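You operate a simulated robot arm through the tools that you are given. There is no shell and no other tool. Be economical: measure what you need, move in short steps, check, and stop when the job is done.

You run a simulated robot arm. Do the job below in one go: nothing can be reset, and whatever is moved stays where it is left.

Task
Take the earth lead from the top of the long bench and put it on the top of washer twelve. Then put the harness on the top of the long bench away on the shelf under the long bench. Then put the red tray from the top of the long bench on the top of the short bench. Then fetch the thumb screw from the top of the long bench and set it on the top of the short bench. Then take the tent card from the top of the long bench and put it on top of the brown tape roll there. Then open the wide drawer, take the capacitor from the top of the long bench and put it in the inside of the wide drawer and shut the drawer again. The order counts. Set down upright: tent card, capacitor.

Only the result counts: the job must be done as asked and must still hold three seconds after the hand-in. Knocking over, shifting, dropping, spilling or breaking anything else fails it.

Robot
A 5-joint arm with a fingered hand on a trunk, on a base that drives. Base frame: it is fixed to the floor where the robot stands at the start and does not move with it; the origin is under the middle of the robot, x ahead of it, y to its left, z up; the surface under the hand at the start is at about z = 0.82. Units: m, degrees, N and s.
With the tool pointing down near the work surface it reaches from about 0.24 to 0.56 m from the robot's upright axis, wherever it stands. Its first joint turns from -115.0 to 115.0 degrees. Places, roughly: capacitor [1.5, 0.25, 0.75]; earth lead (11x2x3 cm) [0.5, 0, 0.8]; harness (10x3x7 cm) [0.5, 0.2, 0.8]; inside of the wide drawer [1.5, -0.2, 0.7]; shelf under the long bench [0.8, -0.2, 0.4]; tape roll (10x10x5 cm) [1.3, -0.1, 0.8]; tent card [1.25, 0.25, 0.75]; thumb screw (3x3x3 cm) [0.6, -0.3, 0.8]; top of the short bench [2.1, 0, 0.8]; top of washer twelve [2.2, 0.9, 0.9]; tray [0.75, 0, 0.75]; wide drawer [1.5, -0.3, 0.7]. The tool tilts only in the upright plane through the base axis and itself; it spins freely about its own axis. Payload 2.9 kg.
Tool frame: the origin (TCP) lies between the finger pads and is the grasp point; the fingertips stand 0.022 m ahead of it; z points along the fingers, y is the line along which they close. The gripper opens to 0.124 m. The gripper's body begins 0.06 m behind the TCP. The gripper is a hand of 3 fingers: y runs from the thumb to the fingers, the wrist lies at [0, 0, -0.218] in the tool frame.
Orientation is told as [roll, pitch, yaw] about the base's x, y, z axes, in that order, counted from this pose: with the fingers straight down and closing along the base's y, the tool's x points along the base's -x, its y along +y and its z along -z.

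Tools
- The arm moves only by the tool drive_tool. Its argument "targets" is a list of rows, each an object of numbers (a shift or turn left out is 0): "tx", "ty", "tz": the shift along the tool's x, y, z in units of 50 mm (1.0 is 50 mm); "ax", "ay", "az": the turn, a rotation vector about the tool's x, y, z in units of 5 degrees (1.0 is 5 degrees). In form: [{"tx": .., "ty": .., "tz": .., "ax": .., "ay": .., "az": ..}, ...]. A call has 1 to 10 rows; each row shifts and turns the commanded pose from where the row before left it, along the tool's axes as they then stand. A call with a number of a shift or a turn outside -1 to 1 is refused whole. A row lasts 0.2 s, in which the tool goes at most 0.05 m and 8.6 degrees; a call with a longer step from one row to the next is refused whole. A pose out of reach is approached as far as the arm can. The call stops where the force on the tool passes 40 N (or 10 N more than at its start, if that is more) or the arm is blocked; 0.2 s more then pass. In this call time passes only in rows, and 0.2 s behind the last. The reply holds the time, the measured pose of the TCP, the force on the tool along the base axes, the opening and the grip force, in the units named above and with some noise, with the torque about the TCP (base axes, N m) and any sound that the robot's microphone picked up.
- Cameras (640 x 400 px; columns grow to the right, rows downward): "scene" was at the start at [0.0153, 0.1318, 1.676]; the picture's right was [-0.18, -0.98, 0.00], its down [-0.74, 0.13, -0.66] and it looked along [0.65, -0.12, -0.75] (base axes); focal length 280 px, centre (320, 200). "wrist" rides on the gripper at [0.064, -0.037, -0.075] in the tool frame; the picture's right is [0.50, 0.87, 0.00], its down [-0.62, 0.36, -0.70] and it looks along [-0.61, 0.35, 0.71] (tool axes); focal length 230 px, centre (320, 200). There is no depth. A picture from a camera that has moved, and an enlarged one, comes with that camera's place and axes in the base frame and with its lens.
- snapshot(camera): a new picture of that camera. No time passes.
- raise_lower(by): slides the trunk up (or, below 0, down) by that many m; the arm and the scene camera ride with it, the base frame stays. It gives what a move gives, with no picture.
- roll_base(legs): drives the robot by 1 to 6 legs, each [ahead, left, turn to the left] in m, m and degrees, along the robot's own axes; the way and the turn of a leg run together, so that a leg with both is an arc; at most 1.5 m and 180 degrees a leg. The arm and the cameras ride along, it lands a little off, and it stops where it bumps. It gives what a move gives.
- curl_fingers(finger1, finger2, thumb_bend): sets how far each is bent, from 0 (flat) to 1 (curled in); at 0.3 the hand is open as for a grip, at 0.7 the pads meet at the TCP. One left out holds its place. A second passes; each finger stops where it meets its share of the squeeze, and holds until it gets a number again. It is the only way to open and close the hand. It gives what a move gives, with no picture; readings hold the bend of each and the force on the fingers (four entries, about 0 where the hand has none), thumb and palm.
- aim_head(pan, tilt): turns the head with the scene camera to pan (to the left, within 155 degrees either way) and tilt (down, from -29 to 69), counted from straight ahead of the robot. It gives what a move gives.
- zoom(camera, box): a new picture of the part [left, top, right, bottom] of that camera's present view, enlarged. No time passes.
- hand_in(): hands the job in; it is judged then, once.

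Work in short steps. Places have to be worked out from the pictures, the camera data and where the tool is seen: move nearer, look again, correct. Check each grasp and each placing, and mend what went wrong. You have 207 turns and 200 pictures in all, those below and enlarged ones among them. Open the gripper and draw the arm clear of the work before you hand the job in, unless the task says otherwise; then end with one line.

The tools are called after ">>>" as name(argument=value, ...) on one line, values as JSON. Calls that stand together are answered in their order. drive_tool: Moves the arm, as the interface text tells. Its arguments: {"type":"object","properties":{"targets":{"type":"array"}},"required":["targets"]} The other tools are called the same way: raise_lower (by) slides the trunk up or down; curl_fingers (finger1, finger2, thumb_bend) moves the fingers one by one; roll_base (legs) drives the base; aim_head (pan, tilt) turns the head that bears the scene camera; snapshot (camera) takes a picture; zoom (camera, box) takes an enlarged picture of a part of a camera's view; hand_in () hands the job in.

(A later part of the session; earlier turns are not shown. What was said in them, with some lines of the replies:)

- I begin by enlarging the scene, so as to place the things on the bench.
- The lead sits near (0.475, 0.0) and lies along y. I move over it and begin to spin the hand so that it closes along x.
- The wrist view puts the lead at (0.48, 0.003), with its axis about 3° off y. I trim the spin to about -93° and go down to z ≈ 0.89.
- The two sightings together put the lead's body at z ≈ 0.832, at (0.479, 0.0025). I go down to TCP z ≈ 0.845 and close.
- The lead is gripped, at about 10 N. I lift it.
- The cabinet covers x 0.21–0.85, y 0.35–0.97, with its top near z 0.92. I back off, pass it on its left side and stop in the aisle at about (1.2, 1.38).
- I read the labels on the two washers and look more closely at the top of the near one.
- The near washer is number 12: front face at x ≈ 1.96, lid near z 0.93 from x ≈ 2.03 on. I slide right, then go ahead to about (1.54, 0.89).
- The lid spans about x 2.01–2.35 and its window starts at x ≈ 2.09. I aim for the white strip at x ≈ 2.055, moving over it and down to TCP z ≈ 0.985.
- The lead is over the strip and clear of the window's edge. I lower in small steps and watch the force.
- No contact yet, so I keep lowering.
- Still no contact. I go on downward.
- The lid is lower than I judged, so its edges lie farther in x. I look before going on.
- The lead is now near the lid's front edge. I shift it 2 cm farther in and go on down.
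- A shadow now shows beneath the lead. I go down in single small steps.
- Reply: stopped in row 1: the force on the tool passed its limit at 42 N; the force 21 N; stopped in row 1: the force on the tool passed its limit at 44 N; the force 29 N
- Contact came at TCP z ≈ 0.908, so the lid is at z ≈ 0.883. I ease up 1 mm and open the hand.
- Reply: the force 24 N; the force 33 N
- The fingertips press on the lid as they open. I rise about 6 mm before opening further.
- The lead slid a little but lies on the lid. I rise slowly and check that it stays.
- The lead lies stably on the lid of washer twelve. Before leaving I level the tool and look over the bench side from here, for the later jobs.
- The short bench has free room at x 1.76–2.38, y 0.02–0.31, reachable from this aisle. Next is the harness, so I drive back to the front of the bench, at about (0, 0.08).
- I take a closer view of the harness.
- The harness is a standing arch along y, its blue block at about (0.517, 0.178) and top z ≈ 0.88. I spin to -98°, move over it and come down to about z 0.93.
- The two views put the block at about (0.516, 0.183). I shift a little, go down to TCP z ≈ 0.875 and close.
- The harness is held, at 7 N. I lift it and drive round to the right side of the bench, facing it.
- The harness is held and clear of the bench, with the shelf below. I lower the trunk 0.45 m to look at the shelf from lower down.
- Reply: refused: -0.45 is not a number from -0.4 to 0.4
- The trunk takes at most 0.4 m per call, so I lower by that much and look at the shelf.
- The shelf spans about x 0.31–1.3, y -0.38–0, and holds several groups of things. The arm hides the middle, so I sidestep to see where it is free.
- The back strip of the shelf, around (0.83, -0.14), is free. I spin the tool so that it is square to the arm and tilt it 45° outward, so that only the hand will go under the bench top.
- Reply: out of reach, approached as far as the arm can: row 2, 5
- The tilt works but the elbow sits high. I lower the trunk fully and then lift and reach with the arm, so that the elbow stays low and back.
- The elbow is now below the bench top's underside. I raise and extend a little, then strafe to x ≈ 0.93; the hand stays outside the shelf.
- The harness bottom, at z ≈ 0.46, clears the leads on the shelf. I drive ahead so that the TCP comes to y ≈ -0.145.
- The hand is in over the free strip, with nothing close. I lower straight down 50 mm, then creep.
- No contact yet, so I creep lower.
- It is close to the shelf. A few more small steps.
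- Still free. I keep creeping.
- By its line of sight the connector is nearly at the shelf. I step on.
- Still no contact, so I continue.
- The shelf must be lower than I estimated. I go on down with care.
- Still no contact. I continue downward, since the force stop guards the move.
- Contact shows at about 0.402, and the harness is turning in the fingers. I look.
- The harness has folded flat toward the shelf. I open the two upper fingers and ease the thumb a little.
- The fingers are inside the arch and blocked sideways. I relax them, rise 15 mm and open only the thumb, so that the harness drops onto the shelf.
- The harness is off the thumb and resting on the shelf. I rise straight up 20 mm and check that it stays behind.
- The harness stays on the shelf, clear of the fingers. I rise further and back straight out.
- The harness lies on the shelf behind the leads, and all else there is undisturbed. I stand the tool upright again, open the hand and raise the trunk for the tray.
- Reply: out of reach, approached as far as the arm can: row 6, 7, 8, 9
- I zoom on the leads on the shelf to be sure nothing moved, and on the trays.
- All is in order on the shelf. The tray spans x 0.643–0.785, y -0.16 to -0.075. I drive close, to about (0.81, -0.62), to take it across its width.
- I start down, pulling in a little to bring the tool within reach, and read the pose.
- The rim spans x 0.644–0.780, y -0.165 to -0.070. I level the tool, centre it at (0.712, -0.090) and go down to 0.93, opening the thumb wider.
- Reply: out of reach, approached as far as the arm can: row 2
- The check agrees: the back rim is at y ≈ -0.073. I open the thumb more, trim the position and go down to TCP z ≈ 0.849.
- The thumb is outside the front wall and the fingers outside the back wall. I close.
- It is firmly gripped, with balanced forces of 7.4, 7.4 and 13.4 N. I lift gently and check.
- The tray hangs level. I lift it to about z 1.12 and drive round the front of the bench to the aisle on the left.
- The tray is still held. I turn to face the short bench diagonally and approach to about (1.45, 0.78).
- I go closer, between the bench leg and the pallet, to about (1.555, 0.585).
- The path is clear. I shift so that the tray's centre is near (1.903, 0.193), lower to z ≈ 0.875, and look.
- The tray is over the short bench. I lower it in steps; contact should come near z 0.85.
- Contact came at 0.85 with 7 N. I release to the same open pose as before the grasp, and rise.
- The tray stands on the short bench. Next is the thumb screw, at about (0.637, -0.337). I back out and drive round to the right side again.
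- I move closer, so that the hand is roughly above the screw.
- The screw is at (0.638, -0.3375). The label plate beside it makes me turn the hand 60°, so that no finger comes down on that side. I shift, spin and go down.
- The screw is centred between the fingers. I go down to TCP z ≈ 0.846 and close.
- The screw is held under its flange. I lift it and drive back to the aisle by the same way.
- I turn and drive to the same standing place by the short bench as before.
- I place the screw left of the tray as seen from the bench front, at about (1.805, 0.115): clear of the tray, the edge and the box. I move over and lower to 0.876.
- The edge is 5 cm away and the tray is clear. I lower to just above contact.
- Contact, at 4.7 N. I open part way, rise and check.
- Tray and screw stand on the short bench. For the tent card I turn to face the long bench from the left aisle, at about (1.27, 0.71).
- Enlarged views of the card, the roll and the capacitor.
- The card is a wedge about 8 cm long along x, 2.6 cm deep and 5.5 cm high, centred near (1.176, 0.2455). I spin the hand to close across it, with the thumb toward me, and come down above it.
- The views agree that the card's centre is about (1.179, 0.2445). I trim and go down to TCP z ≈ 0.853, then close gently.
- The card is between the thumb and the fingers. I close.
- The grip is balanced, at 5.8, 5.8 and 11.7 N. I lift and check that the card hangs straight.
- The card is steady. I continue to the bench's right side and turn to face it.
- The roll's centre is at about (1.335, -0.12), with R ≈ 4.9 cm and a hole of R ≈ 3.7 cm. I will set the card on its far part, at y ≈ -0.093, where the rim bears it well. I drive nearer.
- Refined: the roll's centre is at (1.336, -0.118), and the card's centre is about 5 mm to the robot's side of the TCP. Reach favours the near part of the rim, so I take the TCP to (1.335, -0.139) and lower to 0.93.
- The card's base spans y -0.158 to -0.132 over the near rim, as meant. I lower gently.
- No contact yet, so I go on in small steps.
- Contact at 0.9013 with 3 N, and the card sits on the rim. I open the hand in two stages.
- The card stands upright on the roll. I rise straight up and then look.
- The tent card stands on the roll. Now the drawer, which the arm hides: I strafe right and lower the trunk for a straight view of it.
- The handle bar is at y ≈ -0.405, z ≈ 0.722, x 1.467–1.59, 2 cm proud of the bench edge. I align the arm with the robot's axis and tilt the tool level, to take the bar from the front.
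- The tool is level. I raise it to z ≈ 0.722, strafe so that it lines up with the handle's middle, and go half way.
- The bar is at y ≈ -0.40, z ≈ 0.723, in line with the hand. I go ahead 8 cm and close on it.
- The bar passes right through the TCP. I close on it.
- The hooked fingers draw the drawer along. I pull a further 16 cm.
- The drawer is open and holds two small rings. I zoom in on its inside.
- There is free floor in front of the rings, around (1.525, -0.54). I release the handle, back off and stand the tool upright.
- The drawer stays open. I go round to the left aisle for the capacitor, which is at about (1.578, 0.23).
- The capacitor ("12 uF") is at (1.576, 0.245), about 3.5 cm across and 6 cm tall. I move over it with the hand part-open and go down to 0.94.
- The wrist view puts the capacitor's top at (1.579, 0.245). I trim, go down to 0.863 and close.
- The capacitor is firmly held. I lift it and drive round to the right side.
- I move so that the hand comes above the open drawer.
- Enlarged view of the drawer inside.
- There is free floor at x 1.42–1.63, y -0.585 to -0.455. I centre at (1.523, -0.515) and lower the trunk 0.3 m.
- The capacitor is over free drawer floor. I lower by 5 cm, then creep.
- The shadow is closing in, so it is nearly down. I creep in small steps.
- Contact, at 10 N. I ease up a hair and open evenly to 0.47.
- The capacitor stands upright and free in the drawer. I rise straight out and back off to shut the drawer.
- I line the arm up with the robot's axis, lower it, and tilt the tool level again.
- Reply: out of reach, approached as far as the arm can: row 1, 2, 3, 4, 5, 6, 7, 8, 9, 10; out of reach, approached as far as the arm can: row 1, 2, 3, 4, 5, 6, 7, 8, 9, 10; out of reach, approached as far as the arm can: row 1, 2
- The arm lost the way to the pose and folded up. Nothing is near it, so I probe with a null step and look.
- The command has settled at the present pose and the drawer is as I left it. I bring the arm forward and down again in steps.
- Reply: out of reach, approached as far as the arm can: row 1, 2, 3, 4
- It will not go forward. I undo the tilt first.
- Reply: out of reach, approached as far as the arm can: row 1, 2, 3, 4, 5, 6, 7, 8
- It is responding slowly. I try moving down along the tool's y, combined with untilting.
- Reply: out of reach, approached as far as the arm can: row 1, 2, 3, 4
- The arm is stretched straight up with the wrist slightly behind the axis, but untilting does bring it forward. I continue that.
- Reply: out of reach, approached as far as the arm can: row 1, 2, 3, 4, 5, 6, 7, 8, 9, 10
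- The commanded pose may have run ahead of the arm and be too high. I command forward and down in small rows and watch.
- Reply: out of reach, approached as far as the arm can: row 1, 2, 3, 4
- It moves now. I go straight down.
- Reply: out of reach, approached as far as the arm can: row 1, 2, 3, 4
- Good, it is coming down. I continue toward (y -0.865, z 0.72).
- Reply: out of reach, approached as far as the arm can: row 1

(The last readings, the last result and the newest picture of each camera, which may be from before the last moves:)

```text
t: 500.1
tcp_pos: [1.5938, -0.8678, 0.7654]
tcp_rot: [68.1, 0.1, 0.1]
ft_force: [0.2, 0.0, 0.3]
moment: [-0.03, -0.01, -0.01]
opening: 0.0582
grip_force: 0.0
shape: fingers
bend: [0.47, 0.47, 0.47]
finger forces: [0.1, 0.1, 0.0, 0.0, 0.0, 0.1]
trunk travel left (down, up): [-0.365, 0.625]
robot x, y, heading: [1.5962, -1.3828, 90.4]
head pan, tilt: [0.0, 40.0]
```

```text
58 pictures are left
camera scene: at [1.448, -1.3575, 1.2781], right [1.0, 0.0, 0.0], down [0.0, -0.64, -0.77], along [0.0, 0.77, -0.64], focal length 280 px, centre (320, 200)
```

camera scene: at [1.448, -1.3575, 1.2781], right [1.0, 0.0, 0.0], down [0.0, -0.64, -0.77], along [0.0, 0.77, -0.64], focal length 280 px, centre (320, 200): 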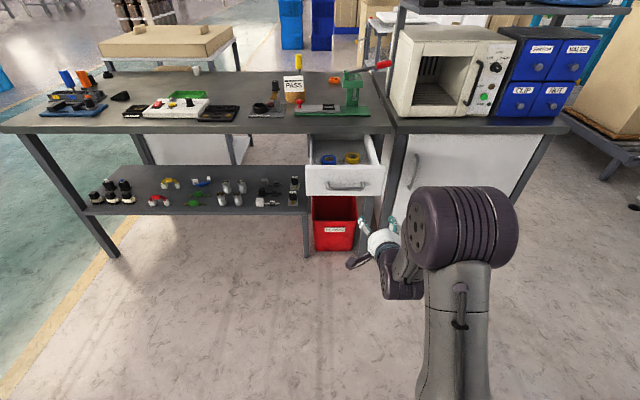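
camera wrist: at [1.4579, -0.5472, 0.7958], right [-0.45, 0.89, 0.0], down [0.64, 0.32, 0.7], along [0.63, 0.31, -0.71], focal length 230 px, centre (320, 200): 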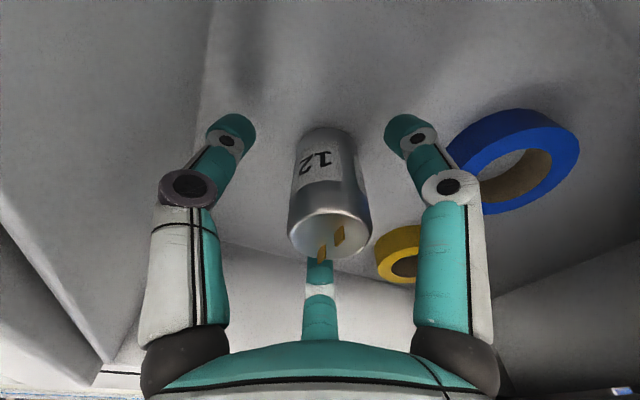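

The arm is recovered. I level the tool to 85°, set the height and open the hand as before, then approach the handle.

>>> drive_tool(targets=[{"ax": -0.85}, {"ax": -0.85}, {"ax": -0.85}, {"ax": -0.85}, {"ty": -0.84}])

>>> curl_fingers(finger1=0.36, finger2=0.36, thumb_bend=0.36)

>>> roll_base(legs=[[0, 0.06, 0], [0.12, 0, 0]])

>>> snapshot(camera="wrist")

```text
t: 501.4
tcp_pos: [1.5945, -0.8719, 0.7237]
tcp_rot: [85.3, 0.1, -0.1]
ft_force: [-0.1, 0.5, 0.3]
moment: [-0.02, 0.01, 0.04]
opening: 0.0578
grip_force: 0.0
shape: fingers
bend: [0.47, 0.47, 0.47]
finger forces: [0.1, 0.1, 0.1, 0.0, 0.0, 0.0]
trunk travel left (down, up): [-0.365, 0.625]
robot x, y, heading: [1.5969, -1.3855, 90.2]
head pan, tilt: [0.0, 40.0]
```

```text
t: 502.4
tcp_pos: [1.595, -0.872, 0.7235]
tcp_rot: [85.2, -0.1, 0.0]
ft_force: [-0.5, -0.4, 0.4]
moment: [-0.03, 0.02, -0.04]
opening: 0.0875
grip_force: 0.0
shape: fingers
bend: [0.36, 0.36, 0.36]
finger forces: [0.0, 0.0, 0.1, 0.0, 0.1, 0.0]
trunk travel left (down, up): [-0.365, 0.625]
robot x, y, heading: [1.5938, -1.3856, 90.2]
head pan, tilt: [0.0, 40.0]
```

```text
t: 504.2
tcp_pos: [1.5343, -0.7497, 0.7241]
tcp_rot: [85.2, -0.1, 0.0]
ft_force: [0.7, 0.6, -0.6]
moment: [0.0, -0.01, 0.01]
opening: 0.088
grip_force: 0.0
shape: fingers
bend: [0.36, 0.36, 0.36]
finger forces: [0.0, 0.0, 0.0, 0.0, 0.1, 0.1]
trunk travel left (down, up): [-0.365, 0.625]
robot x, y, heading: [1.5323, -1.2645, 90.1]
head pan, tilt: [0.0, 40.0]
```

```text
57 pictures are left
camera wrist: at [1.4709, -0.8275, 0.692], right [-0.5, 0.07, 0.86], down [0.62, -0.67, 0.41], along [0.61, 0.74, 0.29], focal length 230 px, centre (320, 200)
```

wrist: 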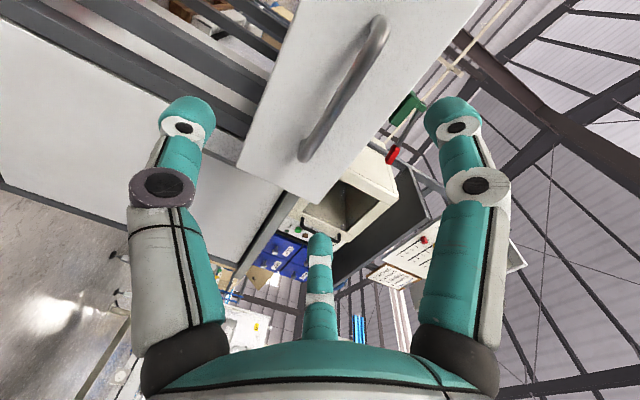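

The geometry is the same as at the opening. I go on to the bar and close the hand behind it; the fist will push the front panel.

>>> roll_base(legs=[[0.097, 0, 0]])

>>> curl_fingers(finger1=0.75, finger2=0.75, thumb_bend=0.75)

>>> snapshot(camera="wrist")

```text
t: 505.3
tcp_pos: [1.5342, -0.6512, 0.7237]
tcp_rot: [85.3, 0.0, 0.0]
ft_force: [0.4, 0.3, 0.3]
moment: [0.01, 0.01, 0.03]
opening: 0.0877
grip_force: 0.0
shape: fingers
bend: [0.36, 0.36, 0.36]
finger forces: [0.1, 0.0, 0.0, 0.1, 0.0, 0.0]
trunk travel left (down, up): [-0.365, 0.625]
robot x, y, heading: [1.5295, -1.1665, 90.1]
head pan, tilt: [0.0, 40.0]
```

```text
t: 506.3
tcp_pos: [1.5343, -0.6521, 0.7235]
tcp_rot: [85.4, 0.0, -0.1]
ft_force: [0.0, 0.4, 9.4]
moment: [0.01, -0.01, -0.03]
opening: 0.0
grip_force: 4.3
shape: fingers
bend: [0.73, 0.73, 0.73]
finger forces: [4.0, 4.4, 0.1, 0.1, 0.0, 0.0]
trunk travel left (down, up): [-0.365, 0.625]
robot x, y, heading: [1.5291, -1.1644, 90.2]
head pan, tilt: [0.0, 40.0]
```

```text
56 pictures are left
camera wrist: at [1.4705, -0.7304, 0.693], right [-0.5, 0.07, 0.86], down [0.62, -0.67, 0.41], along [0.61, 0.74, 0.29], focal length 230 px, centre (320, 200)
```

wrist: 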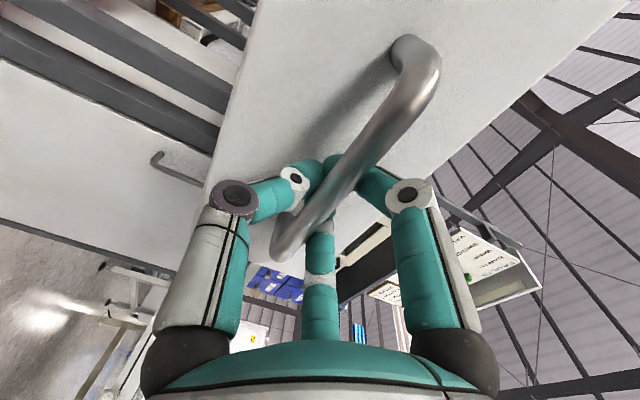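

It is hooked as before. I push gently in short legs.

>>> roll_base(legs=[[0.06, 0, 0], [0.08, 0, 0], [0.06, 0, 0]])

>>> snapshot(camera="wrist")

>>> snapshot(camera="scene")

```text
t: 508.5
tcp_pos: [1.5357, -0.4513, 0.7223]
tcp_rot: [85.2, 0.0, -0.1]
ft_force: [0.4, 0.1, -0.2]
moment: [0.0, 0.03, -0.01]
opening: 0.0
grip_force: 0.1
shape: fingers
bend: [0.73, 0.73, 0.73]
finger forces: [0.1, 0.3, 0.0, 0.1, 0.0, 0.0]
trunk travel left (down, up): [-0.365, 0.625]
robot x, y, heading: [1.5343, -0.9622, 90.3]
head pan, tilt: [0.0, 40.0]
```

```text
55 pictures are left
camera wrist: at [1.4705, -0.5287, 0.6919], right [-0.5, 0.07, 0.86], down [0.62, -0.67, 0.41], along [0.61, 0.74, 0.29], focal length 230 px, centre (320, 200)
```

wrist: 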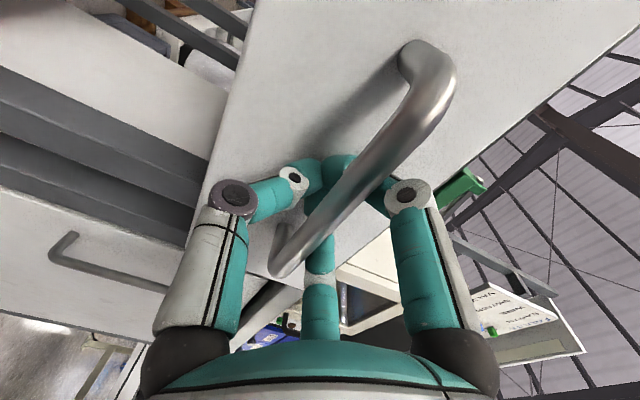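

```text
54 pictures are left
camera scene: at [1.3873, -0.9362, 1.278], right [1.0, 0.0, 0.0], down [0.0, -0.64, -0.77], along [0.0, 0.77, -0.64], focal length 280 px, centre (320, 200)
```

scene: 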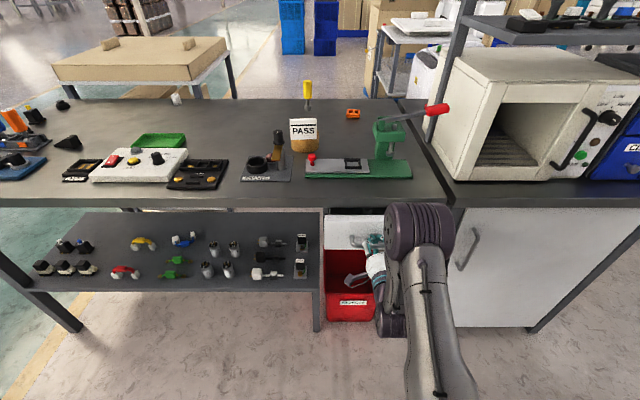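

It follows well, with about 5–6 cm left. I go on 4.5 cm, then in small pushes.

>>> roll_base(legs=[[0.045, 0, 0]])

>>> drive_tool(targets=[{"tz": 0.1}])

```text
t: 509.4
tcp_pos: [1.5343, -0.4059, 0.7234]
tcp_rot: [85.4, 0.0, 0.0]
ft_force: [-0.7, 3.8, 2.9]
moment: [-0.06, -0.04, 0.0]
opening: 0.0
grip_force: 2.1
shape: fingers
bend: [0.73, 0.73, 0.73]
finger forces: [1.7, 2.2, 0.0, 0.0, 0.1, 0.1]
trunk travel left (down, up): [-0.365, 0.625]
robot x, y, heading: [1.533, -0.9189, 90.2]
head pan, tilt: [0.0, 40.0]
```

```text
t: 509.8
tcp_pos: [1.5345, -0.401, 0.7234]
tcp_rot: [85.3, -0.1, -0.1]
ft_force: [0.1, -0.3, 0.6]
moment: [-0.04, -0.05, 0.0]
opening: 0.0
grip_force: 0.2
shape: fingers
bend: [0.73, 0.73, 0.73]
finger forces: [0.0, 0.3, 0.1, 0.0, 0.1, 0.0]
trunk travel left (down, up): [-0.365, 0.625]
robot x, y, heading: [1.5332, -0.9186, 90.1]
head pan, tilt: [0.0, 40.0]
```

>>> drive_tool(targets=[{"tz": 0.1}, {"tz": 0.06}])

>>> drive_tool(targets=[{"tz": 0.08}, {"tz": 0.06}])

>>> zoom(camera="scene", box=[290, 180, 420, 290])

```text
t: 510.6
tcp_pos: [1.535, -0.3971, 0.7234]
tcp_rot: [85.1, 0.0, -0.1]
ft_force: [-0.2, -23.9, 5.0]
moment: [0.1, 0.01, 0.01]
opening: 0.0001
grip_force: 13.8
shape: fingers
bend: [0.75, 0.75, 0.75]
finger forces: [14.5, 14.3, 0.0, 0.1, 0.0, 0.1]
trunk travel left (down, up): [-0.365, 0.625]
robot x, y, heading: [1.5301, -0.9179, 89.8]
head pan, tilt: [0.0, 40.0]
stopped in row 2: the force on the tool passed its limit at 41 N (the readings are from after the stop); the commanded pose is now the measured one
```

```text
t: 511.0
tcp_pos: [1.5346, -0.3974, 0.7226]
tcp_rot: [84.9, 0.0, -0.1]
ft_force: [-0.4, -27.9, 7.6]
moment: [0.16, 0.0, 0.05]
opening: 0.0001
grip_force: 17.5
shape: fingers
bend: [0.75, 0.75, 0.75]
finger forces: [17.5, 17.6, 0.1, 0.0, 0.1, 0.0]
trunk travel left (down, up): [-0.365, 0.625]
robot x, y, heading: [1.5344, -0.9172, 90.1]
head pan, tilt: [0.0, 40.0]
stopped in row 1: the force on the tool passed its limit at 44 N (the readings are from after the stop); the commanded pose is now the measured one
```

```text
3.64 times, centred on (355, 235) of scene
camera zoom: at [1.387, -0.8993, 1.2783], right [1.0, 0.0, 0.0], down [0.0, -0.64, -0.77], along [0.0, 0.77, -0.64], focal length 1017 px, centre (193, 73)
```

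zoom: 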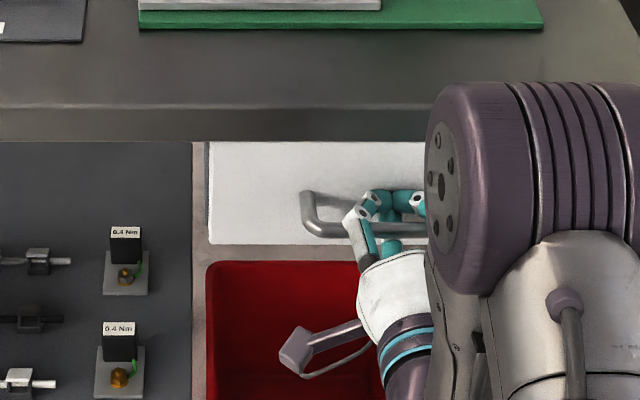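

A hard stop came at TCP y ≈ -0.397, as expected: the drawer is shut. I open the hand and back away.

>>> drive_tool(targets=[{"tz": -0.05}])

>>> curl_fingers(finger1=0.34, finger2=0.34, thumb_bend=0.34)

>>> roll_base(legs=[[-0.35, 0, 0]])

>>> snapshot(camera="scene")

>>> zoom(camera="scene", box=[240, 80, 420, 210])

```text
t: 511.4
tcp_pos: [1.5337, -0.3998, 0.7217]
tcp_rot: [84.9, 0.0, -0.1]
ft_force: [-1.1, -13.6, 7.6]
moment: [0.1, -0.02, 0.0]
opening: 0.0002
grip_force: 12.2
shape: fingers
bend: [0.75, 0.75, 0.74]
finger forces: [12.2, 12.7, 0.1, 0.0, 0.0, 0.1]
trunk travel left (down, up): [-0.365, 0.625]
robot x, y, heading: [1.5357, -0.9178, 90.0]
head pan, tilt: [0.0, 40.0]
```

```text
t: 511.8
tcp_pos: [1.5344, -0.4005, 0.717]
tcp_rot: [84.3, 0.0, -0.1]
ft_force: [0.4, -18.0, -4.5]
moment: [0.23, 0.02, -0.03]
opening: 0.0655
grip_force: 9.5
shape: fingers
bend: [0.8, 0.8, 0.34]
finger forces: [9.1, 9.1, 0.0, 0.0, 0.1, 0.0]
trunk travel left (down, up): [-0.365, 0.625]
robot x, y, heading: [1.5323, -0.9209, 90.1]
head pan, tilt: [0.0, 40.0]
stopped: the force on the tool passed its limit at 43 N (the readings are from after the stop); the commanded pose is now the measured one
```

```text
t: 514.1
tcp_pos: [1.5337, -0.7481, 0.7172]
tcp_rot: [84.4, 0.0, 0.1]
ft_force: [0.1, -0.4, 0.2]
moment: [0.02, 0.0, 0.0]
opening: 0.0928
grip_force: 0.1
shape: fingers
bend: [0.34, 0.34, 0.34]
finger forces: [0.0, 0.0, 0.1, 0.0, 0.0, 0.1]
trunk travel left (down, up): [-0.365, 0.625]
robot x, y, heading: [1.5393, -1.267, 90.0]
head pan, tilt: [0.0, 40.0]
```

```text
52 pictures are left
camera scene: at [1.3884, -1.2443, 1.2781], right [1.0, 0.01, 0.0], down [0.0, -0.64, -0.77], along [0.0, 0.77, -0.64], focal length 280 px, centre (320, 200)
```

scene: 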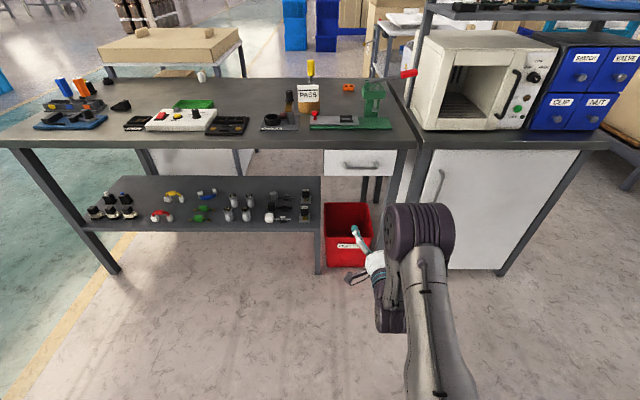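

```text
3.08 times, centred on (330, 145) of scene
camera zoom: at [1.3884, -1.2443, 1.2781], right [1.0, 0.01, 0.0], down [0.0, -0.64, -0.77], along [0.0, 0.77, -0.64], focal length 860 px, centre (289, 369)
```

zoom: 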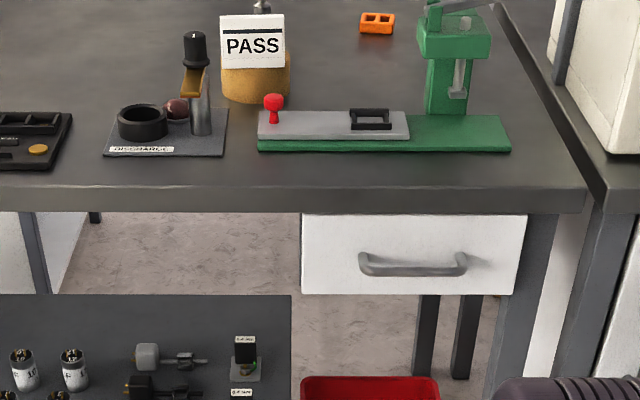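

The drawer is shut: its front and bar are back at their first places. The card stands on the roll, and the open hand is clear of the work. I hand in.

>>> hand_in()

```text
The job is handed in.
```

All six steps were carried out in order and handed in; the judge's result did not come back, and I could not check that the capacitor was still standing once the drawer was shut.
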